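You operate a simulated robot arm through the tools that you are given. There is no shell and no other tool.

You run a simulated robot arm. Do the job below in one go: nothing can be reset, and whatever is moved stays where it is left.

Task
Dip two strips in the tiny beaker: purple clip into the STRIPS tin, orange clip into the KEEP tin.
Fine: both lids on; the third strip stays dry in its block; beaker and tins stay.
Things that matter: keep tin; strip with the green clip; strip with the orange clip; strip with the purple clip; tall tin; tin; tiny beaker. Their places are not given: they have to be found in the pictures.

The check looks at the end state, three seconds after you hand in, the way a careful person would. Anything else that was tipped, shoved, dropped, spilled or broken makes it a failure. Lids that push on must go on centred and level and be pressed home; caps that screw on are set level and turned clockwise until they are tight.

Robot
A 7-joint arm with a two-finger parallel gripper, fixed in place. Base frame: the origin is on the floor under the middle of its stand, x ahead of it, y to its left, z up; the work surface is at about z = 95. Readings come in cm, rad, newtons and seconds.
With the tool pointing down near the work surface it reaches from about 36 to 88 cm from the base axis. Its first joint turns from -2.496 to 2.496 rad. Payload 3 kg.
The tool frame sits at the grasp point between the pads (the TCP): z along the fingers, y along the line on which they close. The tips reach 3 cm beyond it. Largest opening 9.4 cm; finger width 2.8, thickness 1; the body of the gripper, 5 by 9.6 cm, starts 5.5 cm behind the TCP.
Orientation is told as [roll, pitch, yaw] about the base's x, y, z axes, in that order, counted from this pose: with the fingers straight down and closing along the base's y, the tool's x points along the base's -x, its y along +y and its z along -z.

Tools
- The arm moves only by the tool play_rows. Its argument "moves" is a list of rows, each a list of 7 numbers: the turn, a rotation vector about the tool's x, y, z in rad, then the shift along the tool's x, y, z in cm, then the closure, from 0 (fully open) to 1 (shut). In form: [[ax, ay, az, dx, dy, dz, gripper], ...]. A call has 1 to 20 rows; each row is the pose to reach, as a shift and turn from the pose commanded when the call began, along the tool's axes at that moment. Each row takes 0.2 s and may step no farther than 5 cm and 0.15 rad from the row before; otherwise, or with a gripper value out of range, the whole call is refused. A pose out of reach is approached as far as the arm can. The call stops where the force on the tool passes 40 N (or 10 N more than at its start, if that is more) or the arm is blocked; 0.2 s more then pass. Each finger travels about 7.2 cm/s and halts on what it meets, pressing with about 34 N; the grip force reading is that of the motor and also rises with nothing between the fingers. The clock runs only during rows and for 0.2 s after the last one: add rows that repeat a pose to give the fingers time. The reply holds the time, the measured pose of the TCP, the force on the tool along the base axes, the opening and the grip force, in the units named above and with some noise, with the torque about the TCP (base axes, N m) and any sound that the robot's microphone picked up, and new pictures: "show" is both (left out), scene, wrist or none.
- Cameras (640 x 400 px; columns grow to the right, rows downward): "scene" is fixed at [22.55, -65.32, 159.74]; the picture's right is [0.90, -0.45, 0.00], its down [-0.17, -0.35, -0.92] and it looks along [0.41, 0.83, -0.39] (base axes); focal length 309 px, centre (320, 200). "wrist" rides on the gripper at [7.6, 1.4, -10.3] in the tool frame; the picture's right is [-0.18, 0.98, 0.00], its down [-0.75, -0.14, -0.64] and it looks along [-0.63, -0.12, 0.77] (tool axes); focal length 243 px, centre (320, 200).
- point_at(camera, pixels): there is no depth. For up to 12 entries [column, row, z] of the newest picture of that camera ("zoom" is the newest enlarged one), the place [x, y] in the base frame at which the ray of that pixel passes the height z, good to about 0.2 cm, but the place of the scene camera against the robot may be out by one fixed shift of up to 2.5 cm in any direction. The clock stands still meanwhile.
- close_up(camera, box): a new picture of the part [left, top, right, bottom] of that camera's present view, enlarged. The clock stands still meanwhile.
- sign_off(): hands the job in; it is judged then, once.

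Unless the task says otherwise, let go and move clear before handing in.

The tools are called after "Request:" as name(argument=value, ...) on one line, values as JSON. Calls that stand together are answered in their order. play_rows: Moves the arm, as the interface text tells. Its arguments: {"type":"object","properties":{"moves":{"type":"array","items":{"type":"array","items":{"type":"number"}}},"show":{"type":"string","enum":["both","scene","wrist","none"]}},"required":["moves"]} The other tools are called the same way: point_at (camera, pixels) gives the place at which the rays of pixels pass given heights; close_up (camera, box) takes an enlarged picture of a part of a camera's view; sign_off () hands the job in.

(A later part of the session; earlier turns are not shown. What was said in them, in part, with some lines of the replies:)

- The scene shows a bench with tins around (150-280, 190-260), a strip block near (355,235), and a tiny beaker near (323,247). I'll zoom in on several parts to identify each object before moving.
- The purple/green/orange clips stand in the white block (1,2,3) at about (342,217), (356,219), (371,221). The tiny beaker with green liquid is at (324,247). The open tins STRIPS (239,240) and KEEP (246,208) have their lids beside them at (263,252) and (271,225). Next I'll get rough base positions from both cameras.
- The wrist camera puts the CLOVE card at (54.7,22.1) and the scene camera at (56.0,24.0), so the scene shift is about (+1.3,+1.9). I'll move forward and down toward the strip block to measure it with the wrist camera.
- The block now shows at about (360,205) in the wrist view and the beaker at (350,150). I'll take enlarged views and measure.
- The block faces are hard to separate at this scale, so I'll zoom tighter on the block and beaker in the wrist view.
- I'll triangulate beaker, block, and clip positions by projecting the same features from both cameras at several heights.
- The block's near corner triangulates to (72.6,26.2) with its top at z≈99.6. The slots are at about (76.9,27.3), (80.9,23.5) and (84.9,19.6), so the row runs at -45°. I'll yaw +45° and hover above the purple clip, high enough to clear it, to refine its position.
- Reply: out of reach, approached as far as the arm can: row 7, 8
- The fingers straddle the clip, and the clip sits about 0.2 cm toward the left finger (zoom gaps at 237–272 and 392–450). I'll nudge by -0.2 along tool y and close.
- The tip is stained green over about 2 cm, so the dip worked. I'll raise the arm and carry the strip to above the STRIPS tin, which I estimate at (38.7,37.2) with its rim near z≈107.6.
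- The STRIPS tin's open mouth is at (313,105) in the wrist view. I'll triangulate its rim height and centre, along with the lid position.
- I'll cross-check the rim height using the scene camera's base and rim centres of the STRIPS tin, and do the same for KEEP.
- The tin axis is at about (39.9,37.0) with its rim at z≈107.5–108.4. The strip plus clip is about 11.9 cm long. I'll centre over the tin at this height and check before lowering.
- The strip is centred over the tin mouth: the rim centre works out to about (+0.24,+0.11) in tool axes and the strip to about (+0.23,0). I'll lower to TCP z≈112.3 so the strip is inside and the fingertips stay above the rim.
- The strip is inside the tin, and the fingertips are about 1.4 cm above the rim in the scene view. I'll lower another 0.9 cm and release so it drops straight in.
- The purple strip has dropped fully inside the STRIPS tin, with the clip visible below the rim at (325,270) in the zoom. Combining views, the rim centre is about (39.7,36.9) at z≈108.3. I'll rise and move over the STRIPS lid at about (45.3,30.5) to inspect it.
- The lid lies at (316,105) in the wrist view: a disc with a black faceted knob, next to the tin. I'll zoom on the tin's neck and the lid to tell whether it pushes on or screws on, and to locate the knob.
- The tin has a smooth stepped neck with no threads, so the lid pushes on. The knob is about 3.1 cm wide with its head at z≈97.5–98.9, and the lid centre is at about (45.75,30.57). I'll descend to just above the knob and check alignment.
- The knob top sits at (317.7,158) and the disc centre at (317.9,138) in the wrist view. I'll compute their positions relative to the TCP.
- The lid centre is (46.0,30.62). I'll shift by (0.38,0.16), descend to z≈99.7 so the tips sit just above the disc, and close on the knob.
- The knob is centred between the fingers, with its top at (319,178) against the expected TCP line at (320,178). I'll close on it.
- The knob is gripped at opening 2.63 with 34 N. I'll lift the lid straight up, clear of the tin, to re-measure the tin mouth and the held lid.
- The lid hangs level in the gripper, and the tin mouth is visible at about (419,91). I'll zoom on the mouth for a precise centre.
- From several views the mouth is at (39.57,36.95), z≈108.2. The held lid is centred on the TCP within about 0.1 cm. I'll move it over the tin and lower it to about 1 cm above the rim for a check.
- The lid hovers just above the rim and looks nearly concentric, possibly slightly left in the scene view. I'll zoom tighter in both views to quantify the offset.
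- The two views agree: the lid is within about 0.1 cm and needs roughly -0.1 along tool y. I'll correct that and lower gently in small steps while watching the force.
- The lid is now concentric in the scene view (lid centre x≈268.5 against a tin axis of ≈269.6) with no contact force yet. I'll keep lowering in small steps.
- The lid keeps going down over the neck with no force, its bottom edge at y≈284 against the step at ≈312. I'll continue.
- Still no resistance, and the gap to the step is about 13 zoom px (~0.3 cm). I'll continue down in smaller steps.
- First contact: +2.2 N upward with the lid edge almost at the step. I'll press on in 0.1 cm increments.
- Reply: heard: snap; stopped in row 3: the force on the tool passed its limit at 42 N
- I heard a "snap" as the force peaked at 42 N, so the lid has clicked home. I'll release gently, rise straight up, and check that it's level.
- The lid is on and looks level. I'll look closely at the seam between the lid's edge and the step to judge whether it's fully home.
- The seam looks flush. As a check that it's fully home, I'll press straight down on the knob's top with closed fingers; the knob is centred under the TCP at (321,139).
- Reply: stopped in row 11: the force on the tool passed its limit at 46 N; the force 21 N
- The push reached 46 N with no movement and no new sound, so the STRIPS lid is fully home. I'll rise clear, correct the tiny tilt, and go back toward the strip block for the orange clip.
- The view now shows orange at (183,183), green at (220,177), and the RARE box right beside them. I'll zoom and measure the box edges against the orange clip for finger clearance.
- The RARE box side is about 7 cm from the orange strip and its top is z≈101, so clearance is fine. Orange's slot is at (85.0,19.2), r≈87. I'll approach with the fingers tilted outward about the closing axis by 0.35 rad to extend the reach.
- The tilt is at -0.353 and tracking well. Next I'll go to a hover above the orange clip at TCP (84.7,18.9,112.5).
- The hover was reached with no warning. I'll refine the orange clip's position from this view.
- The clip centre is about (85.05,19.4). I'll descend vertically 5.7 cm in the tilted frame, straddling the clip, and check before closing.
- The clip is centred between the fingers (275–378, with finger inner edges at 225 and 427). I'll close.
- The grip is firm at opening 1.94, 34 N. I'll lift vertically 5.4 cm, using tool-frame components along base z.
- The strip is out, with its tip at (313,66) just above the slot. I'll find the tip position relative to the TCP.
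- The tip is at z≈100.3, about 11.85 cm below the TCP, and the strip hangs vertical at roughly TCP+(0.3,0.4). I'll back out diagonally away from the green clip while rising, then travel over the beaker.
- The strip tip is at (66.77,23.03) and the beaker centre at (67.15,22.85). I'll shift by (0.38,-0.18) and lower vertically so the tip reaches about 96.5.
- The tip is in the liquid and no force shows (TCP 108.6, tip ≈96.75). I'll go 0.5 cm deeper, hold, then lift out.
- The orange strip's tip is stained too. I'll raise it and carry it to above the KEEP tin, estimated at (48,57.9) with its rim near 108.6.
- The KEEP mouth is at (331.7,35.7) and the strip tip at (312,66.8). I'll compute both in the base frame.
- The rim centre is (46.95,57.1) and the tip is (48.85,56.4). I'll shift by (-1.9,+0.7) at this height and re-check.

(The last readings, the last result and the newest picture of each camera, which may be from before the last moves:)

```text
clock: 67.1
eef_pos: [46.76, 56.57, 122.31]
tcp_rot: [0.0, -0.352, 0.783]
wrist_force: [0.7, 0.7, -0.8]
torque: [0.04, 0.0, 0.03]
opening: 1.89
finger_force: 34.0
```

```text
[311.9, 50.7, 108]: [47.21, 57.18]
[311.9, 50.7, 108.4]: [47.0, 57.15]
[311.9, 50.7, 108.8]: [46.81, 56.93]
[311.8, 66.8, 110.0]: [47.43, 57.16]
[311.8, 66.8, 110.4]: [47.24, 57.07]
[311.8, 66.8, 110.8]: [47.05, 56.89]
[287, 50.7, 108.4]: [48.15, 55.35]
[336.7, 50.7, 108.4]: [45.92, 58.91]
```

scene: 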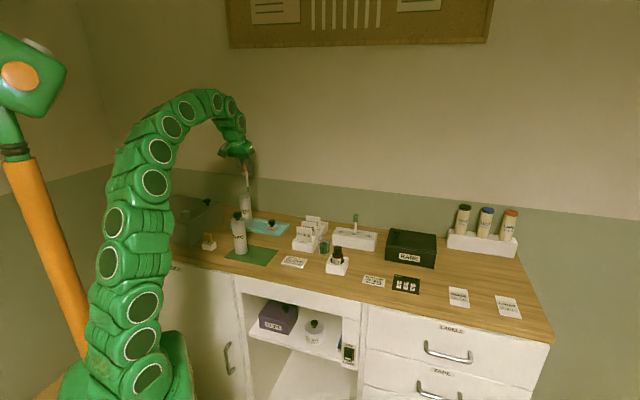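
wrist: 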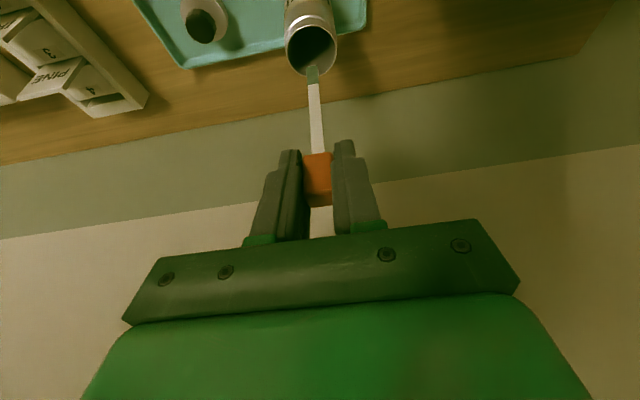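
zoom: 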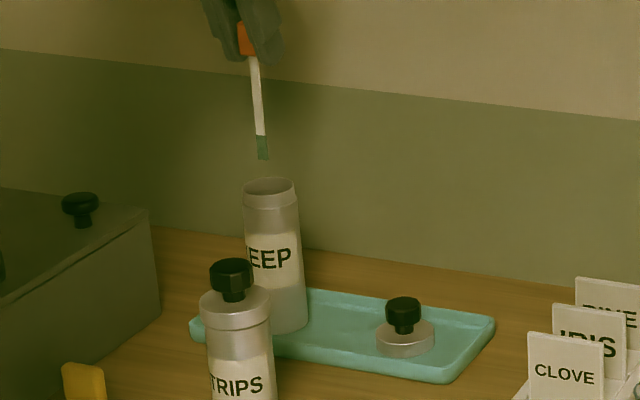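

The tip (47.2,57.05) and rim centre (47.0,57.15) agree within 0.2 cm. I'll lower vertically 9.6 cm, keeping the fingertips above the rim.

Request:
play_rows(moves=[[0, 0, 0, 0.42, 0.08, 1.14, 1], [0, 0, 0, 0.83, 0.15, 2.26, 1], [0, 0, 0, 1.24, 0.15, 3.38, 1], [0, 0, 0, 1.66, 0.15, 4.5, 1], [0, 0, 0, 2.07, 0.15, 5.63, 1], [0, 0, 0, 2.48, 0.15, 6.76, 1], [0, 0, 0, 2.9, 0.15, 7.88, 1], [0, 0, 0, 3.17, 0.15, 8.63, 1], [0, 0, 0, 3.31, 0.15, 9.01, 1], [0, 0, 0, 3.31, 0.15, 9.01, 1]], show="both")

Request:
close_up(camera="wrist", box=[250, 60, 390, 190])

Request:
close_up(camera="scene", box=[215, 160, 295, 240])

```text
clock: 69.3
eef_pos: [46.72, 56.6, 112.79]
tcp_rot: [0.001, -0.353, 0.781]
wrist_force: [-0.6, -0.5, 0.5]
torque: [0.01, -0.01, -0.06]
opening: 1.89
finger_force: 34.2
```

scene: 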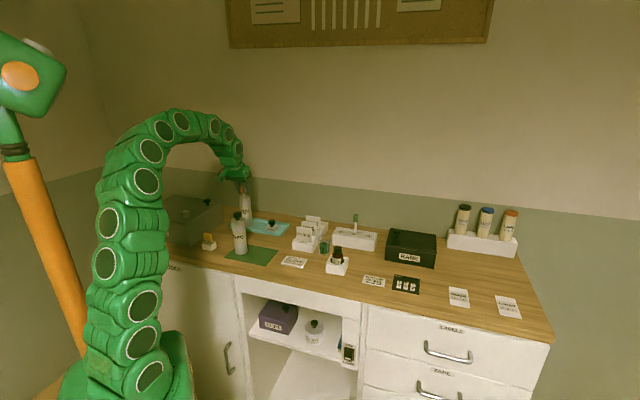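
wrist: 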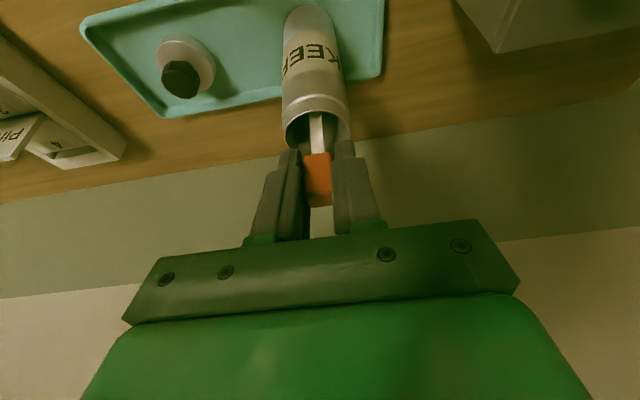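

```text
3.08 times, centred on (320, 125) of wrist
```

zoom: 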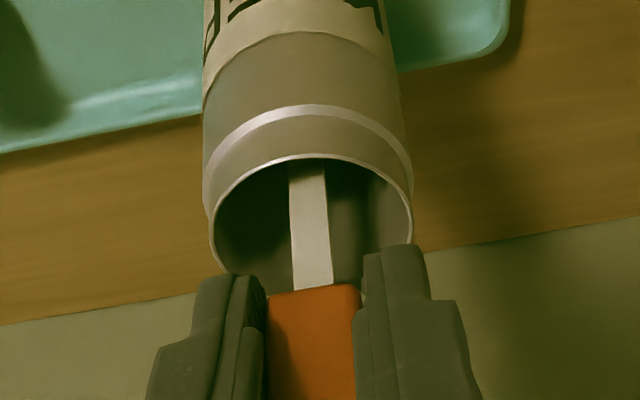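

```text
5.00 times, centred on (255, 200) of scene
```

zoom: 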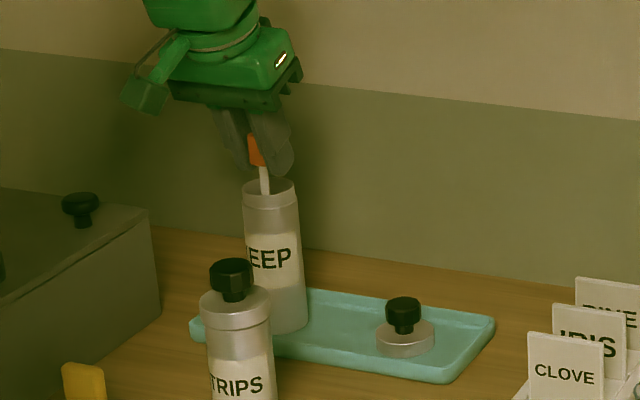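

The strip is centred in the KEEP mouth, and the fingertips are just above the rim. I'll lower 0.4 cm more and release.

Request:
play_rows(moves=[[0, 0, 0, 0.07, 0, 0.19, 1], [0, 0, 0, 0.14, 0, 0.38, 1], [0, 0, 0, 0.14, 0, 0.38, 1], [0, 0, 0, 0.14, 0, 0.38, 0.6], [0, 0, 0, 0.14, 0, 0.38, 0.5], [0, 0, 0, 0.14, 0, 0.38, 0.5], [0, 0, 0, 0.14, 0, 0.38, 0.5]], show="both")

Request:
close_up(camera="wrist", box=[250, 60, 390, 190])

Request:
close_up(camera="scene", box=[215, 160, 295, 240])

```text
clock: 70.9
eef_pos: [46.68, 56.64, 112.44]
tcp_rot: [0.0, -0.353, 0.782]
wrist_force: [0.2, 0.5, -0.1]
torque: [-0.03, 0.02, 0.03]
opening: 4.67
finger_force: 0.0
```

scene: 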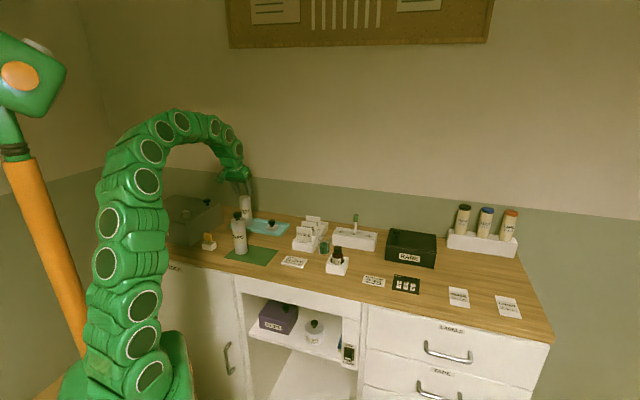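
wrist: 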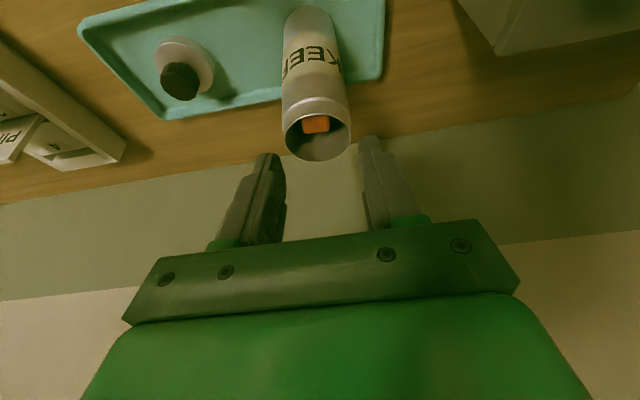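

```text
3.08 times, centred on (320, 125) of wrist
```

zoom: 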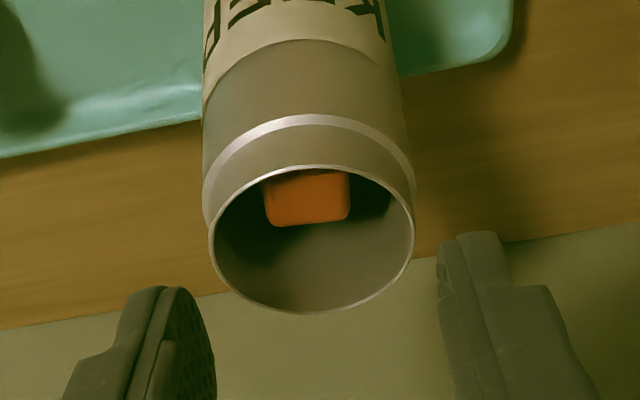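

```text
5.00 times, centred on (255, 200) of scene
```

zoom: 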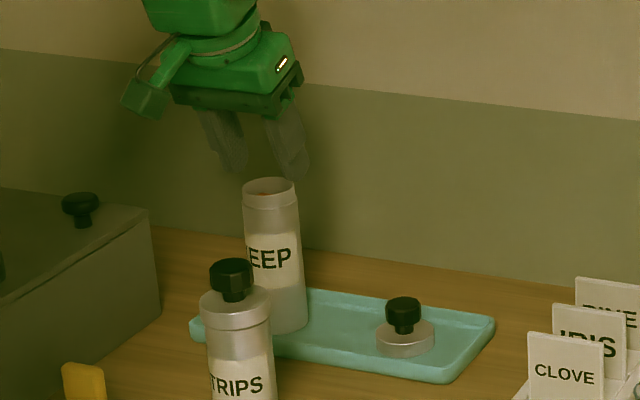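

The orange strip dropped fully into the KEEP tin, with the clip inside the mouth at (305,200). I'll rise, un-tilt, and move over the KEEP lid in the teal tray at about (55.3,49.4).

Request:
play_rows(moves=[[0, 0, 0, -0.69, 0, -1.88, 0.5], [0, 0, 0, -1.725, 0, -4.69, 0.4], [0, 0.12, 0, -2.415, 0, -6.57, 0.4], [0, 0.24, 0, -2.759, -3.747, -6.443, 0.4], [0, 0.353, 0, -3.103, -7.494, -6.316, 0.4], [0, 0.353, 0, -3.38, -11.17, -6.215, 0.4], [0, 0.353, 0, -3.38, -11.17, -6.215, 0.4]], show="both")

Request:
close_up(camera="wrist", box=[230, 30, 480, 190])

```text
clock: 72.5
eef_pos: [55.33, 49.55, 119.52]
tcp_rot: [0.0, 0.001, 0.781]
wrist_force: [0.2, 0.1, 0.4]
torque: [0.02, 0.01, 0.0]
opening: 5.64
finger_force: 0.0
```

scene: 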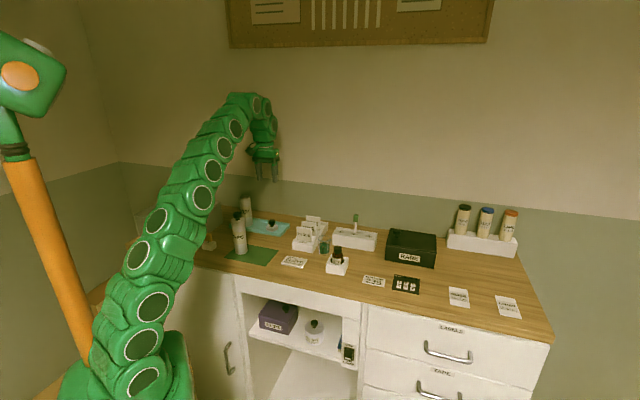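
wrist: 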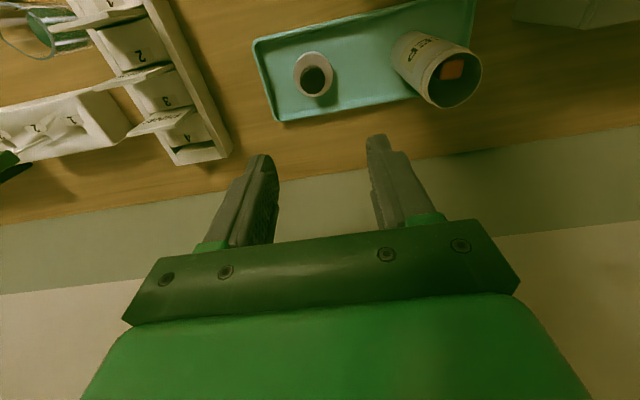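

```text
2.50 times, centred on (355, 110) of wrist
```

zoom: 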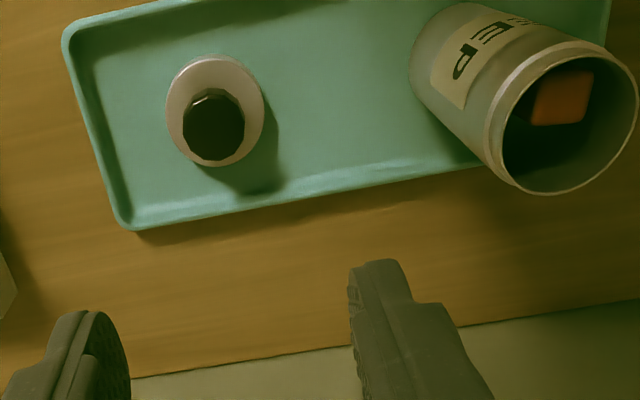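

The lid is at (313,75) and the KEEP mouth at (455,80) in this view. I'll compute both positions.

Request:
point_at(camera="wrist", pixels=[[312.6, 80, 99], [312.6, 80, 99.5], [313, 74, 96.5], [313, 74, 97], [455, 80, 108], [455, 80, 108.4], [455, 80, 108.8], [427.8, 80, 108.4], [482, 80, 108.4]])

Request:
close_up(camera="wrist", box=[400, 20, 500, 120])

Request:
close_up(camera="scene", box=[255, 210, 295, 240])

```text
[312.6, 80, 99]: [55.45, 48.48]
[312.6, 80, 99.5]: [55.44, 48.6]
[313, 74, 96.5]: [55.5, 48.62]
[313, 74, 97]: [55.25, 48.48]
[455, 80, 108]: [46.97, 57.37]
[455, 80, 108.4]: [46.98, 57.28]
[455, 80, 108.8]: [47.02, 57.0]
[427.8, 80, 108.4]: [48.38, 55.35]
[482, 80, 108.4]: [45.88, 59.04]
```

```text
4.00 times, centred on (450, 70) of wrist
```

zoom: 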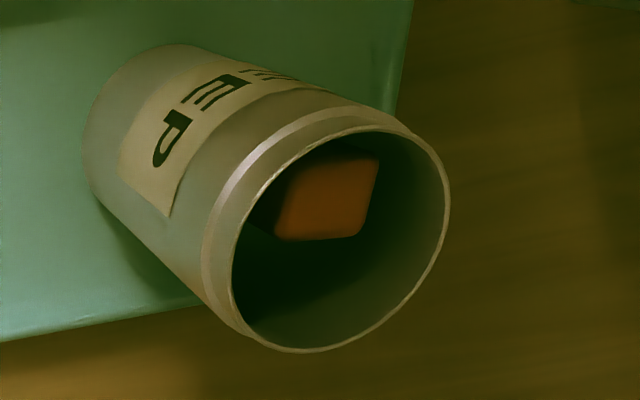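

```text
13.33 times, centred on (275, 225) of scene
```

zoom: 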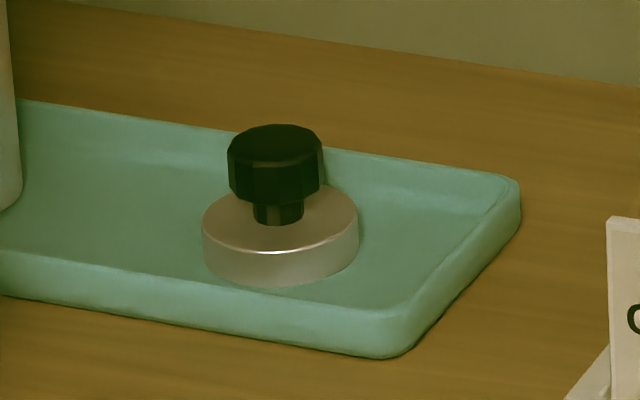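

KEEP's rim centre is (46.98,57.15) at z≈108.45, and its lid is at (55.45,48.58). I'll descend to just above the lid's knob and check.

Request:
play_rows(moves=[[0, 0, 0, 0.598, -0.773, 1.5, 0.4], [0, 0, 0, 0.598, -0.773, 4.0, 0.4], [0, 0, 0, 0.598, -0.773, 6.5, 0.4], [0, 0, 0, 0.598, -0.773, 9.0, 0.4], [0, 0, 0, 0.598, -0.773, 11.5, 0.4], [0, 0, 0, 0.598, -0.773, 13.5, 0.4], [0, 0, 0, 0.598, -0.773, 15.2, 0.4], [0, 0, 0, 0.598, -0.773, 16.3, 0.4], [0, 0, 0, 0.598, -0.773, 16.3, 0.4]], show="both")

Request:
close_up(camera="wrist", box=[220, 80, 420, 210])

Request:
close_up(camera="scene", box=[235, 180, 315, 245])

```text
clock: 74.5
eef_pos: [55.37, 48.47, 103.14]
tcp_rot: [0.0, 0.002, 0.783]
wrist_force: [0.3, -0.1, 0.3]
torque: [-0.06, 0.0, 0.0]
opening: 5.64
finger_force: 0.2
```

scene: 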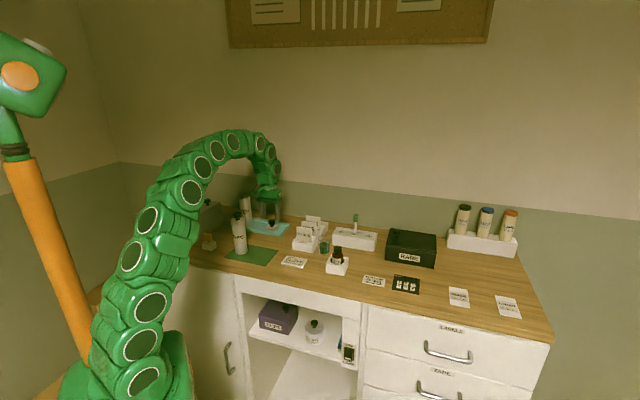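
wrist: 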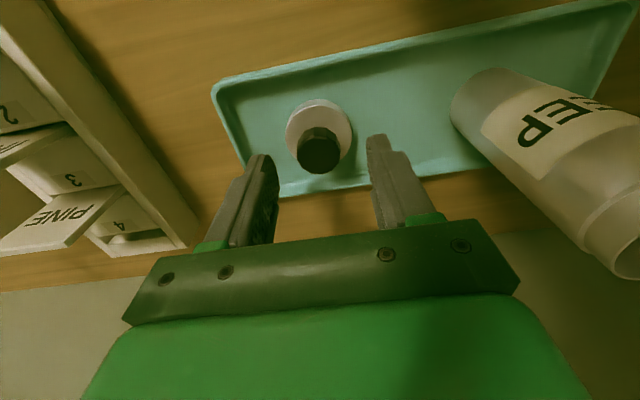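

```text
3.08 times, centred on (320, 145) of wrist
```

zoom: 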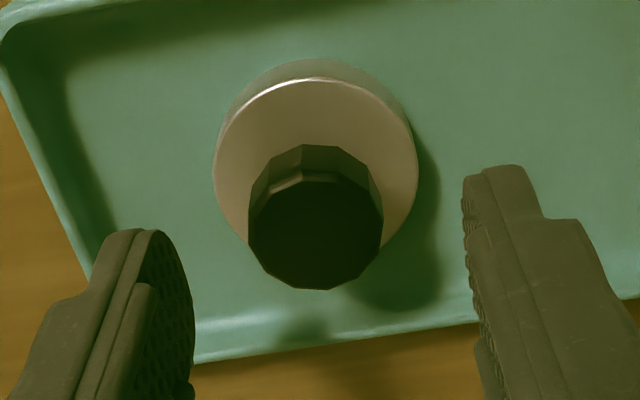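

```text
6.15 times, centred on (275, 212) of scene
```

zoom: 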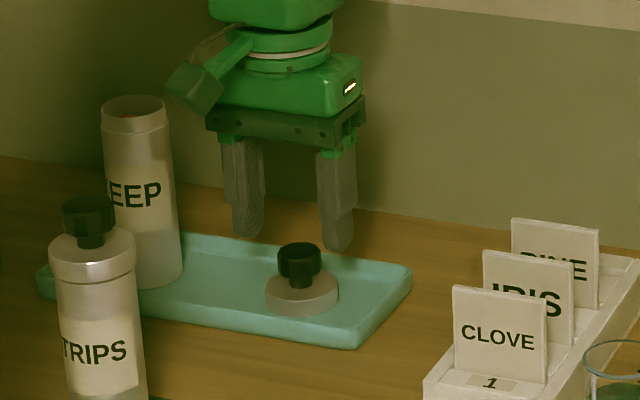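

This is almost the same picture as the STRIPS lid before its shift: knob top at (315,238), disc centre at (315.5,172). I'll apply the same small correction (-0.35,-0.12) and descend 3.0 cm around the knob.

Request:
play_rows(moves=[[0, 0, 0, -0.35, -0.12, 0.5, 0.4], [0, 0, 0, -0.35, -0.12, 1.3, 0.4], [0, 0, 0, -0.35, -0.12, 2.1, 0.4], [0, 0, 0, -0.35, -0.12, 2.7, 0.4], [0, 0, 0, -0.35, -0.12, 3.0, 0.4], [0, 0, 0, -0.35, -0.12, 3.0, 0.4]], show="wrist")

Request:
close_up(camera="wrist", box=[220, 90, 420, 220])

Request:
close_up(camera="scene", box=[245, 200, 305, 245])

```text
clock: 75.9
eef_pos: [55.68, 48.61, 100.3]
tcp_rot: [0.001, 0.002, 0.784]
wrist_force: [0.1, -0.1, 0.5]
torque: [0.01, -0.01, -0.01]
opening: 5.63
finger_force: 0.2
```

wrist: 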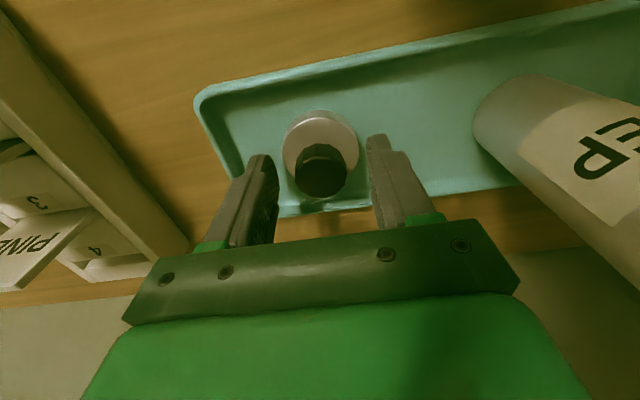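

```text
3.08 times, centred on (320, 155) of wrist
```

zoom: 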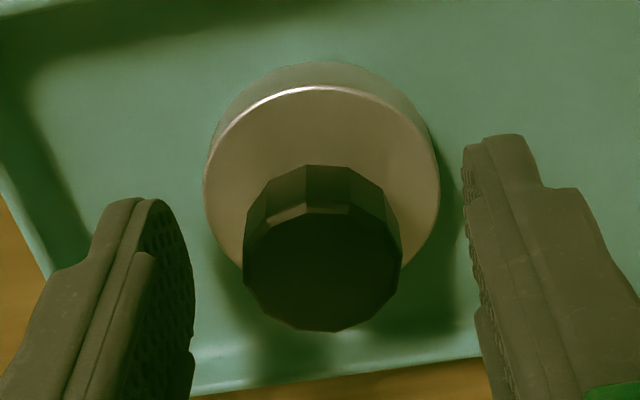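

```text
8.89 times, centred on (275, 222) of scene
```

zoom: 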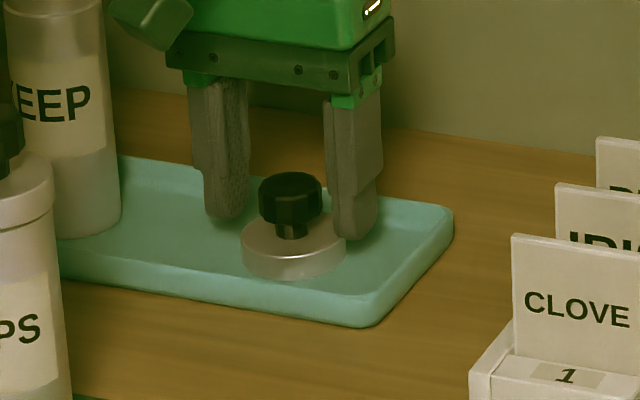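

The knob is centred at (322,270) and the fingers straddle it above the disc. I'll close.

Request:
play_rows(moves=[[0, 0, 0, 0, 0, 0, 0.5], [0, 0, 0, 0, 0, 0, 0.6], [0, 0, 0, 0, 0, 0, 0.7], [0, 0, 0, 0, 0, 0, 1.0], [0, 0, 0, 0, 0, 0, 1.0], [0, 0, 0, 0, 0, 0, 1.0]], show="wrist")

Request:
close_up(camera="wrist", box=[220, 90, 420, 220])

```text
clock: 77.3
eef_pos: [55.65, 48.62, 100.17]
tcp_rot: [0.0, 0.002, 0.782]
wrist_force: [1.0, -0.3, -0.2]
torque: [-0.01, 0.0, 0.02]
opening: 2.62
finger_force: 34.1
```

wrist: 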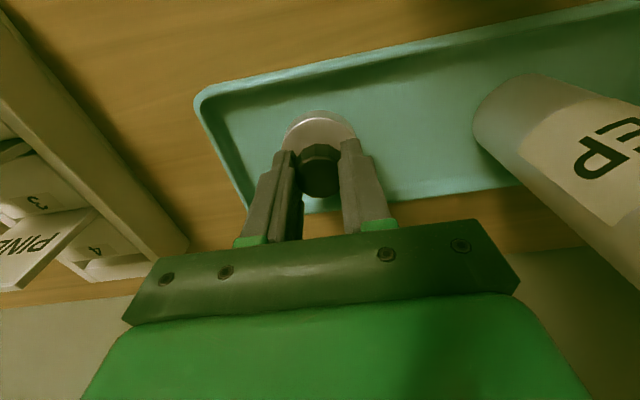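

```text
3.08 times, centred on (320, 155) of wrist
```

zoom: 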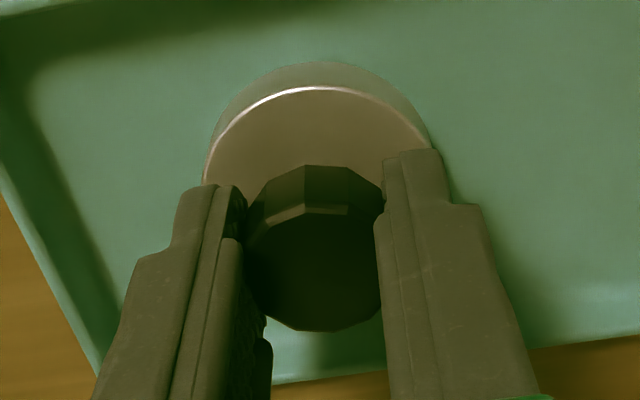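

The knob is gripped (opening 2.62). I'll lift straight up 20 cm to clear the tin.

Request:
play_rows(moves=[[0, 0, 0, 0, 0, -0.8, 1], [0, 0, 0, 0, 0, -2.0, 1], [0, 0, 0, 0, 0, -3.5, 1], [0, 0, 0, 0, 0, -5.0, 1], [0, 0, 0, 0, 0, -7.0, 1], [0, 0, 0, 0, 0, -9.0, 1], [0, 0, 0, 0, 0, -11.0, 1], [0, 0, 0, 0, 0, -13.0, 1], [0, 0, 0, 0, 0, -15.5, 1], [0, 0, 0, 0, 0, -18.0, 1], [0, 0, 0, 0, 0, -19.5, 1], [0, 0, 0, 0, 0, -19.5, 1]], show="both")

Request:
close_up(camera="wrist", box=[400, 20, 500, 120])

Request:
close_up(camera="scene", box=[225, 165, 305, 245])

```text
clock: 79.9
eef_pos: [55.8, 48.48, 119.74]
tcp_rot: [0.001, 0.002, 0.783]
wrist_force: [0.1, 0.1, -0.3]
torque: [0.01, -0.01, 0.01]
opening: 2.64
finger_force: 33.9
```

scene: 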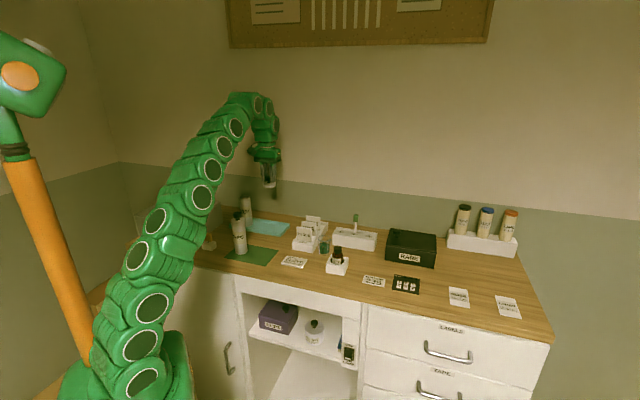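
wrist: 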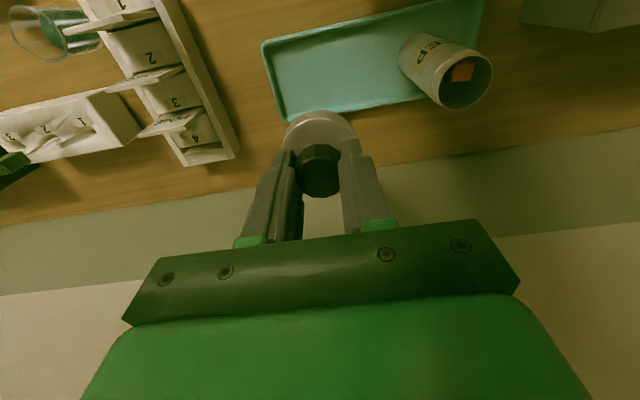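

```text
4.00 times, centred on (450, 70) of wrist
```

zoom: 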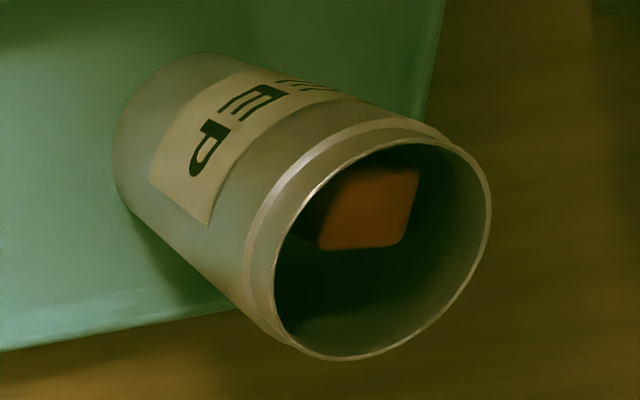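

```text
5.00 times, centred on (265, 205) of scene
```

zoom: 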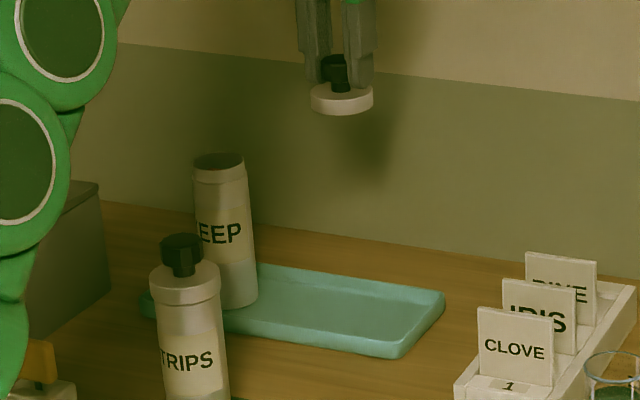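

Request:
point_at(camera="wrist", pixels=[[465.5, 82, 108], [465.5, 82, 108.4], [465.5, 82, 108.8], [438.3, 82, 108.4], [492.8, 82, 108.4], [465.5, 53.8, 108.4], [465.5, 110, 108.4]])

```text
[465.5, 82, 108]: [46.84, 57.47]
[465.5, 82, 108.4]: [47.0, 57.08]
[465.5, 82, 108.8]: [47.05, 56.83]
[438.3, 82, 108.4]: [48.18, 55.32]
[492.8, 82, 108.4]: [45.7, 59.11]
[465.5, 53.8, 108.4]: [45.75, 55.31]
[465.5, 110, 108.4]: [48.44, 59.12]
```

The KEEP mouth is confirmed at (46.98,57.12). I'll move the lid over it, applying the small TCP-to-lid offset learned on the first tin, and stop about 1 cm above the rim to check.

Request:
play_rows(moves=[[0, 0, 0, -0.01, 2.5, 0, 1], [0, 0, 0, -0.02, 5.0, 0, 1], [0, 0, 0, -0.03, 7.5, 0, 1], [0, 0, 0, -0.04, 10.0, 0, 1], [0, 0, 0, -0.04, 11.5, 0, 1], [0, 0, 0, -0.04, 12.04, 0, 1], [0, 0, 0, -0.04, 12.04, 1.5, 1], [0, 0, 0, -0.04, 12.04, 3.0, 1], [0, 0, 0, -0.04, 12.04, 4.5, 1], [0, 0, 0, -0.04, 12.04, 5.3, 1], [0, 0, 0, -0.04, 12.04, 5.3, 1]], show="both")

Request:
close_up(camera="scene", box=[230, 182, 262, 210])

Request:
close_up(camera="wrist", box=[275, 85, 365, 145])

Request:
close_up(camera="scene", box=[225, 180, 275, 235])

```text
clock: 82.3
eef_pos: [47.36, 57.19, 114.3]
tcp_rot: [0.0, 0.001, 0.783]
wrist_force: [0.3, 0.0, -0.8]
torque: [0.02, -0.04, 0.01]
opening: 2.63
finger_force: 33.9
```

scene: 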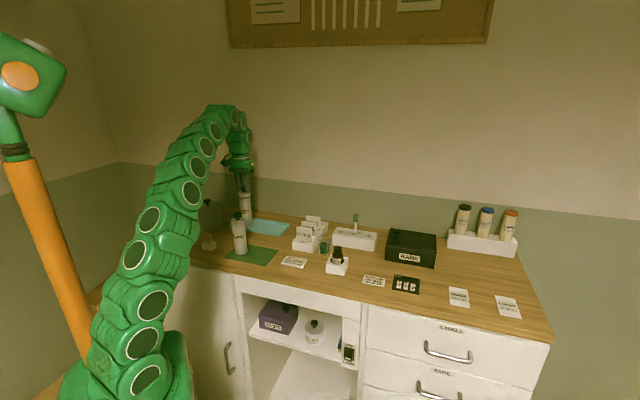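
wrist: 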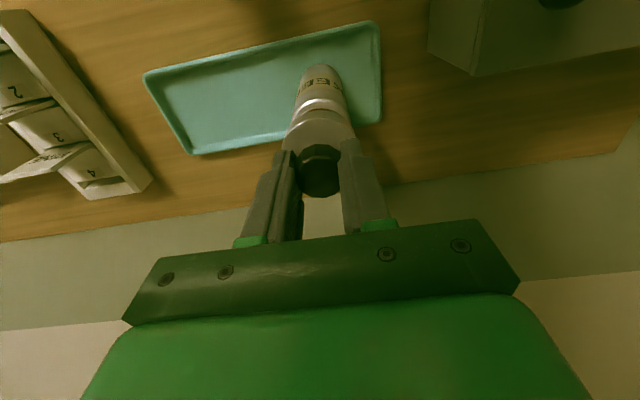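

```text
14.29 times, centred on (246, 196) of scene
```

zoom: 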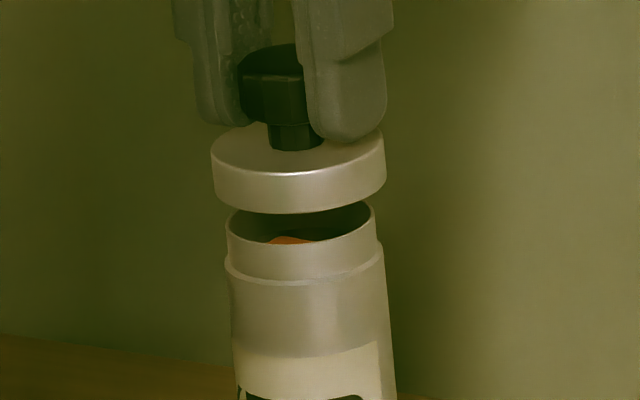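

```text
6.67 times, centred on (320, 115) of wrist
```

zoom: 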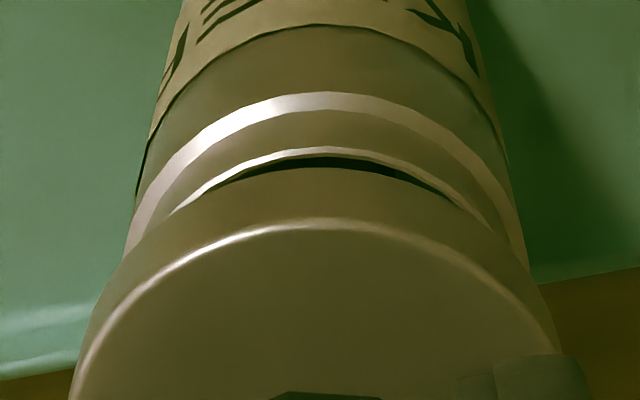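

```text
7.27 times, centred on (250, 208) of scene
```

zoom: 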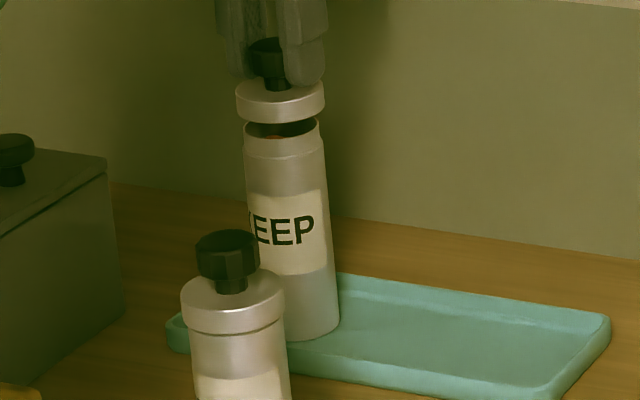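

The lid is nearly concentric: the scene suggests +0.09 along tool y and the wrist about +0.04, plus roughly +0.08 along tool x. I'll apply (0.08,0.06) and lower toward the rim slowly.

Request:
play_rows(moves=[[0, 0, 0, 0.08, 0.06, 0, 1], [0, 0, 0, 0.08, 0.06, 0.4, 1], [0, 0, 0, 0.08, 0.06, 0.7, 1], [0, 0, 0, 0.08, 0.06, 0.9, 1], [0, 0, 0, 0.08, 0.06, 1.1, 1], [0, 0, 0, 0.08, 0.06, 1.2, 1], [0, 0, 0, 0.08, 0.06, 1.2, 1]], show="wrist")

Request:
close_up(camera="scene", box=[230, 182, 262, 210])

Request:
close_up(camera="wrist", box=[275, 85, 365, 145])

```text
clock: 83.9
eef_pos: [47.22, 57.29, 113.17]
tcp_rot: [0.0, -0.001, 0.782]
wrist_force: [-0.2, -0.3, 0.0]
torque: [0.01, 0.02, -0.04]
opening: 2.63
finger_force: 33.7
```

wrist: 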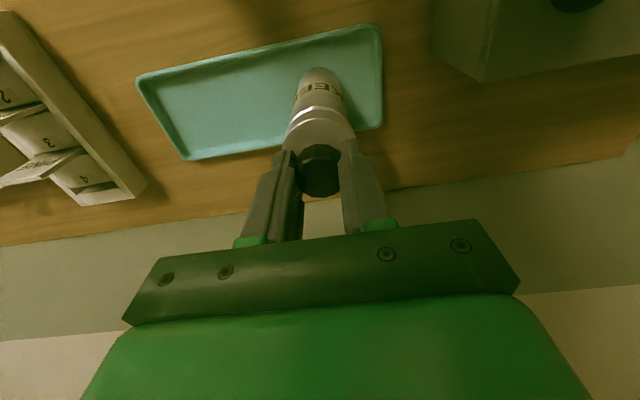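

```text
14.29 times, centred on (246, 196) of scene
```

zoom: 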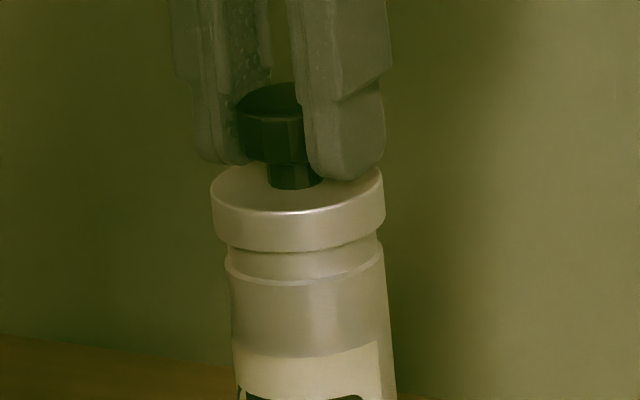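

```text
6.67 times, centred on (320, 115) of wrist
```

zoom: 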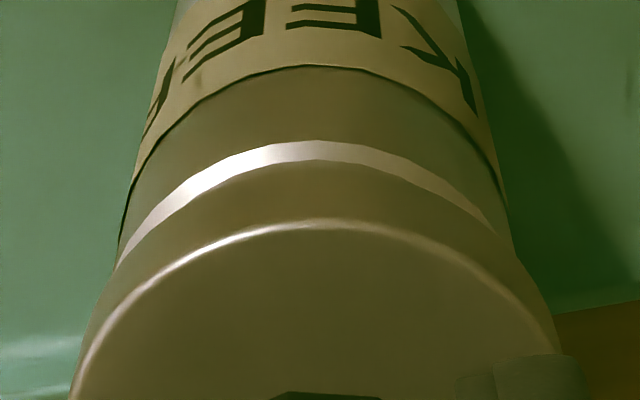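

The lid is concentric in both views (wrist: lid 316.5 against ring 316; scene: 298.5 against 300), with no force yet. I'll continue down in 0.1 cm steps.

Request:
play_rows(moves=[[0, 0, 0, 0, 0, 0.1, 1], [0, 0, 0, 0, 0, 0.2, 1], [0, 0, 0, 0, 0, 0.3, 1], [0, 0, 0, 0, 0, 0.4, 1], [0, 0, 0, 0, 0, 0.4, 1]], show="none")

Request:
close_up(camera="scene", box=[230, 182, 262, 210])

```text
clock: 85.1
eef_pos: [47.21, 57.19, 112.67]
tcp_rot: [0.0, 0.0, 0.783]
wrist_force: [0.0, 0.5, -0.4]
torque: [0.01, 0.03, 0.01]
opening: 2.62
finger_force: 34.5
```

```text
14.29 times, centred on (246, 196) of scene
```

zoom: 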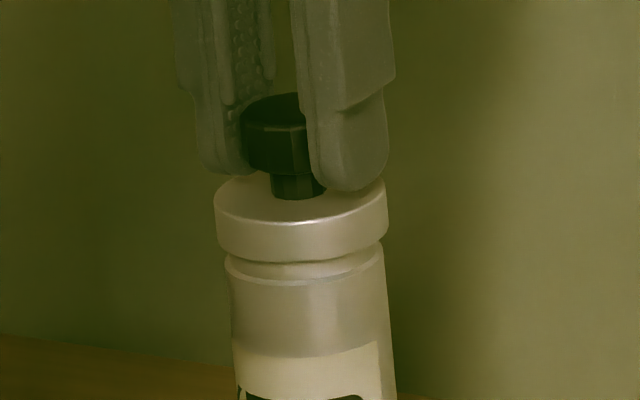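

The lid is sliding over the neck with no resistance. I'll continue.

Request:
play_rows(moves=[[0, 0, 0, 0, 0, 0.1, 1], [0, 0, 0, 0, 0, 0.2, 1], [0, 0, 0, 0, 0, 0.3, 1], [0, 0, 0, 0, 0, 0.4, 1], [0, 0, 0, 0, 0, 0.4, 1]], show="none")

Request:
close_up(camera="scene", box=[230, 182, 262, 210])

```text
clock: 86.3
eef_pos: [47.27, 57.2, 112.23]
tcp_rot: [0.0, 0.001, 0.782]
wrist_force: [-0.5, -0.4, -0.2]
torque: [0.01, 0.05, 0.04]
opening: 2.63
finger_force: 33.7
```

```text
14.29 times, centred on (246, 196) of scene
```

zoom: 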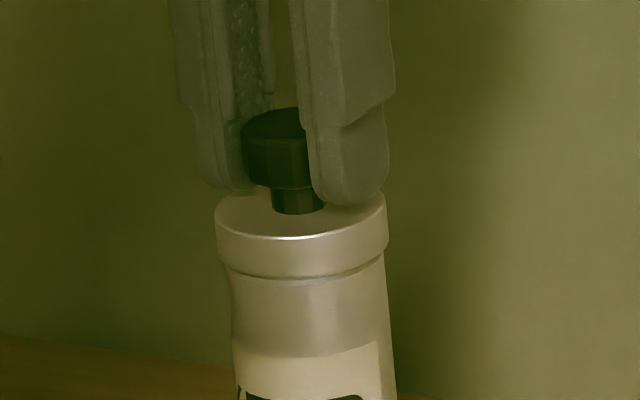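

The lid edge is close to the step and contact should come within about 0.2 cm. I'll press on in 0.1 cm increments, expecting the snap.

Request:
play_rows(moves=[[0, 0, 0, 0, 0, 0.1, 1], [0, 0, 0, 0, 0, 0.2, 1], [0, 0, 0, 0, 0, 0.3, 1], [0, 0, 0, 0, 0, 0.4, 1], [0, 0, 0, 0, 0, 0.5, 1], [0, 0, 0, 0, 0, 0.6, 1], [0, 0, 0, 0, 0, 0.7, 1]], show="wrist")

Request:
close_up(camera="scene", box=[230, 182, 262, 210])

```text
clock: 87.3
eef_pos: [47.23, 57.27, 112.18]
tcp_rot: [0.003, -0.003, 0.782]
wrist_force: [-1.6, -1.7, 15.0]
torque: [-0.23, 0.2, 0.02]
opening: 2.61
finger_force: 34.1
heard: snap
stopped in row 5: the force on the tool passed its limit at 42 N (the readings are from after the stop); the commanded pose is now the measured one
```

wrist: 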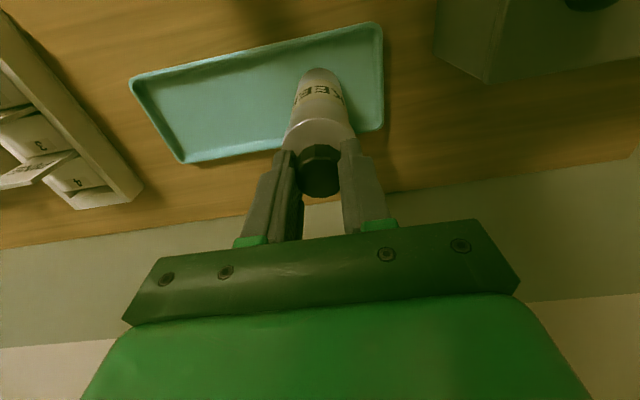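

```text
14.29 times, centred on (246, 196) of scene
```

zoom: 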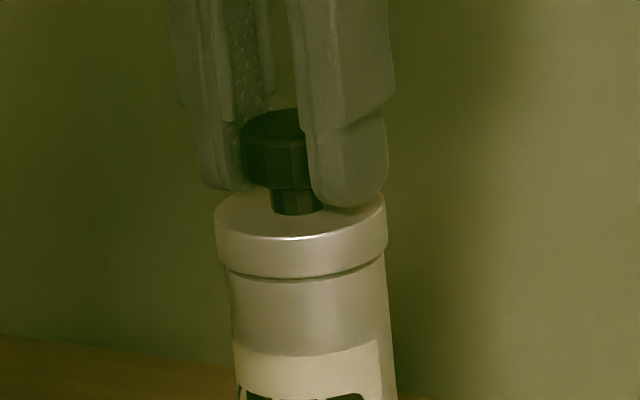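

The same "snap" at 42 N: the KEEP lid has seated. I'll release, rise straight up, and inspect.

Request:
play_rows(moves=[[0, 0, 0, 0, 0, 0, 0.9], [0, 0, 0, 0, 0, 0, 0.6], [0, 0, 0, 0, 0, 0, 0.4], [0, 0, 0, 0, 0, 0, 0.4], [0, 0, 0, 0, 0, -1.0, 0.4], [0, 0, 0, 0, 0, -3.0, 0.4], [0, 0, 0, 0, 0, -4.8, 0.4], [0, 0, 0, 0, 0, -4.8, 0.4]], show="both")

Request:
close_up(camera="scene", box=[230, 182, 262, 210])

Request:
close_up(camera="wrist", box=[260, 50, 400, 170])

```text
clock: 89.1
eef_pos: [47.2, 57.13, 117.1]
tcp_rot: [0.002, -0.002, 0.783]
wrist_force: [-0.1, -0.2, -0.7]
torque: [0.03, -0.01, 0.01]
opening: 5.66
finger_force: 0.1
```

scene: 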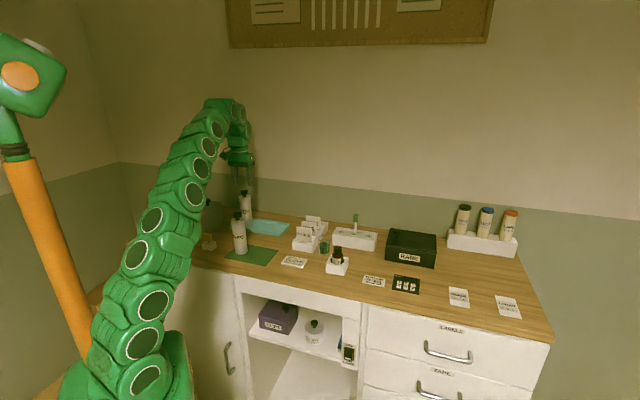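
wrist: 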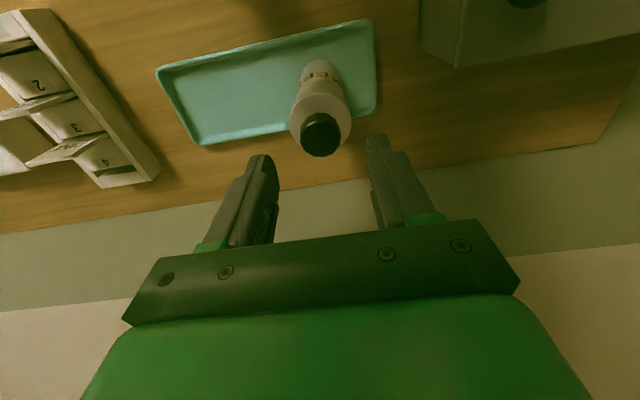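

```text
14.29 times, centred on (246, 196) of scene
```

zoom: 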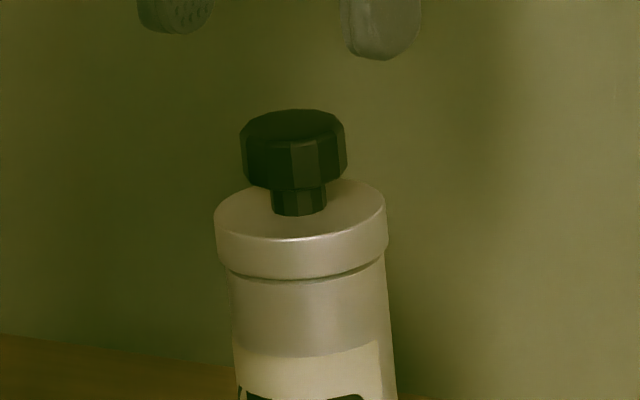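

```text
3.33 times, centred on (330, 110) of wrist
```

zoom: 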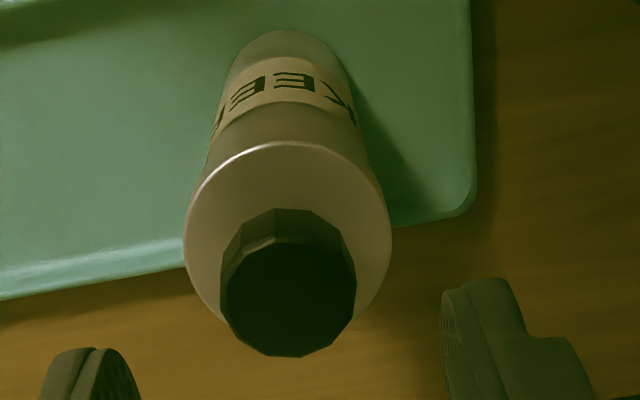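

The KEEP lid is level and centred. I'll do the same confirmation press with closed fingers on the knob's top.

Request:
play_rows(moves=[[0, 0, 0, 0, 0, 0, 0.7], [0, 0, 0, 0, 0, 0, 1], [0, 0, 0, 0, 0, 0, 1], [0, 0, 0, 0, 0, 0, 1], [0, 0, 0, 0, 0, 1.0, 1], [0, 0, 0, 0, 0, 1.8, 1], [0, 0, 0, 0, 0, 2.2, 1], [0, 0, 0, 0, 0, 2.4, 1], [0, 0, 0, 0, 0, 2.6, 1], [0, 0, 0, 0, 0, 2.75, 1], [0, 0, 0, 0, 0, 2.9, 1], [0, 0, 0, 0, 0, 3.0, 1], [0, 0, 0, 0, 0, 3.1, 1], [0, 0, 0, 0, 0, 3.2, 1], [0, 0, 0, 0, 0, 3.3, 1]], show="wrist")

Request:
close_up(camera="scene", box=[230, 182, 262, 210])

```text
clock: 91.5
eef_pos: [47.19, 57.28, 114.34]
tcp_rot: [0.003, -0.007, 0.784]
wrist_force: [-0.9, 0.0, 16.5]
torque: [-0.13, 0.13, -0.01]
opening: 0.0
finger_force: 33.6
stopped in row 12: the force on the tool passed its limit at 44 N (the readings are from after the stop); the commanded pose is now the measured one
```

wrist: 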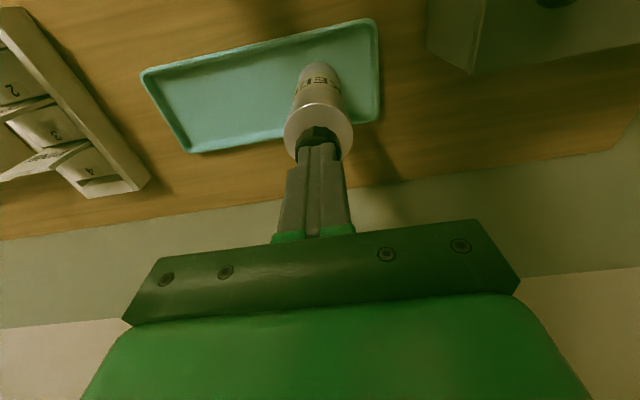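

```text
14.29 times, centred on (246, 196) of scene
```

zoom: 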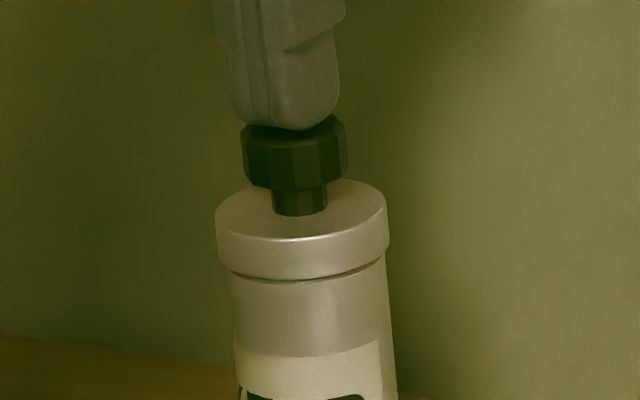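

The press reached 44 N with no movement and no new sound, so the KEEP lid is fully home. I'll rise, move clear, and check the whole scene before handing in.

Request:
play_rows(moves=[[0, 0, 0, 0, 0, -1.0, 1], [0, 0, 0, 0, 0, -3.0, 1], [0, 0, 0, 0, 0, -5.0, 0.8], [0, 0, 0, 0.5, 0, -7.0, 0.5], [0, 0, 0, 2.0, -3.0, -9.0, 0.2], [0, 0, 0, 4.0, -6.5, -9.5, 0], [0, 0, 0, 6.0, -10.0, -9.5, 0], [0, 0, 0, 8.0, -14.0, -9.5, 0], [0, 0, 0, 10.0, -18.0, -9.5, 0], [0, 0, 0, 10.0, -18.0, -9.5, 0]], show="both")

Request:
close_up(camera="scene", box=[200, 175, 300, 270])

Request:
close_up(camera="scene", box=[280, 200, 400, 275])

Request:
close_up(camera="scene", box=[230, 182, 262, 210])

```text
clock: 93.7
eef_pos: [52.9, 37.46, 124.11]
tcp_rot: [0.001, -0.007, 0.783]
wrist_force: [-0.1, 0.2, 0.1]
torque: [-0.01, -0.01, 0.0]
opening: 9.41
finger_force: 0.0
```

scene: 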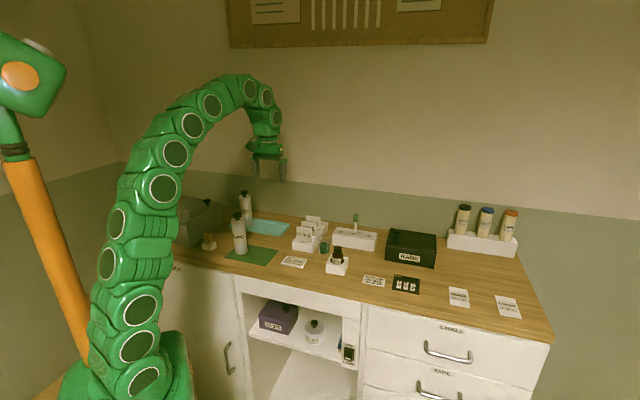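
wrist: 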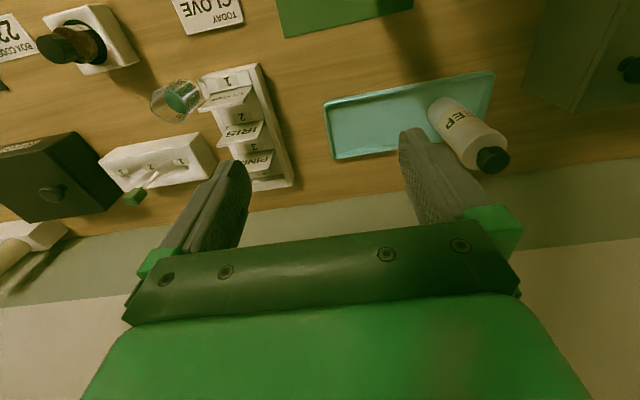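

```text
4.21 times, centred on (250, 222) of scene
```

zoom: 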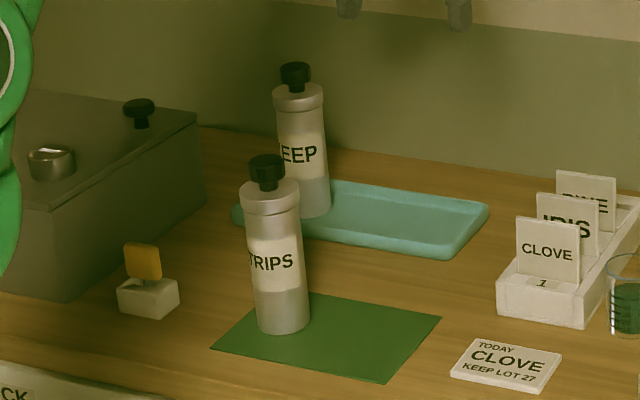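

```text
5.33 times, centred on (340, 238) of scene
```

zoom: 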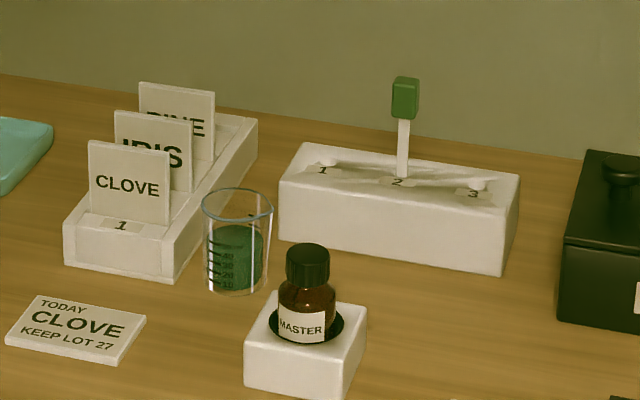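

```text
14.29 times, centred on (246, 196) of scene
```

zoom: 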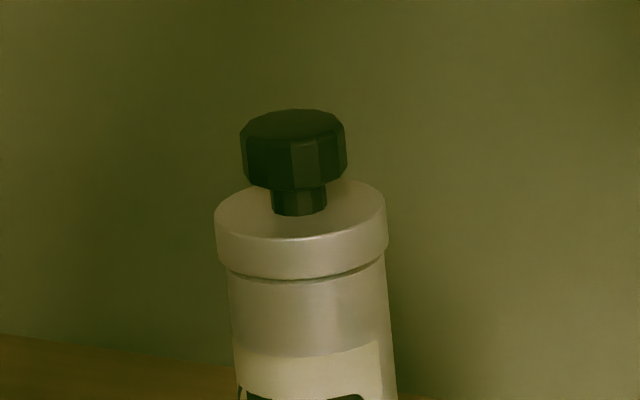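

The final pictures show both tins standing where they were with their lids level and pressed home. The green-clip strip is still dry in its block at (405,100). The beaker, cards and bottle match the first view, and the gripper is empty and clear. I'm handing in.

Request:
sign_off()

```text
The job is handed in.
```

Both strips are dipped and stored: the purple-clip strip is in the STRIPS tin and the orange-clip strip is in the KEEP tin. I've handed the job in; the check's result hasn't come back.

- **Dips:** each strip went about 2 cm into the liquid in the tiny beaker, and both tips came out stained green.
- **Lids:** both lids went on level and snapped shut at about 42 N. Pressing again on each knob to about 45 N moved nothing, so both are fully home.
- **Rest of the bench:** the green-clip strip is still dry in its block. The beaker, the KEEP tin and everything else look unmoved in the final pictures. The top of the STRIPS tin may have shifted by about a millimetre when its lid snapped on; its base did not visibly move.
- **Arm:** the gripper is open, empty and clear of everything.
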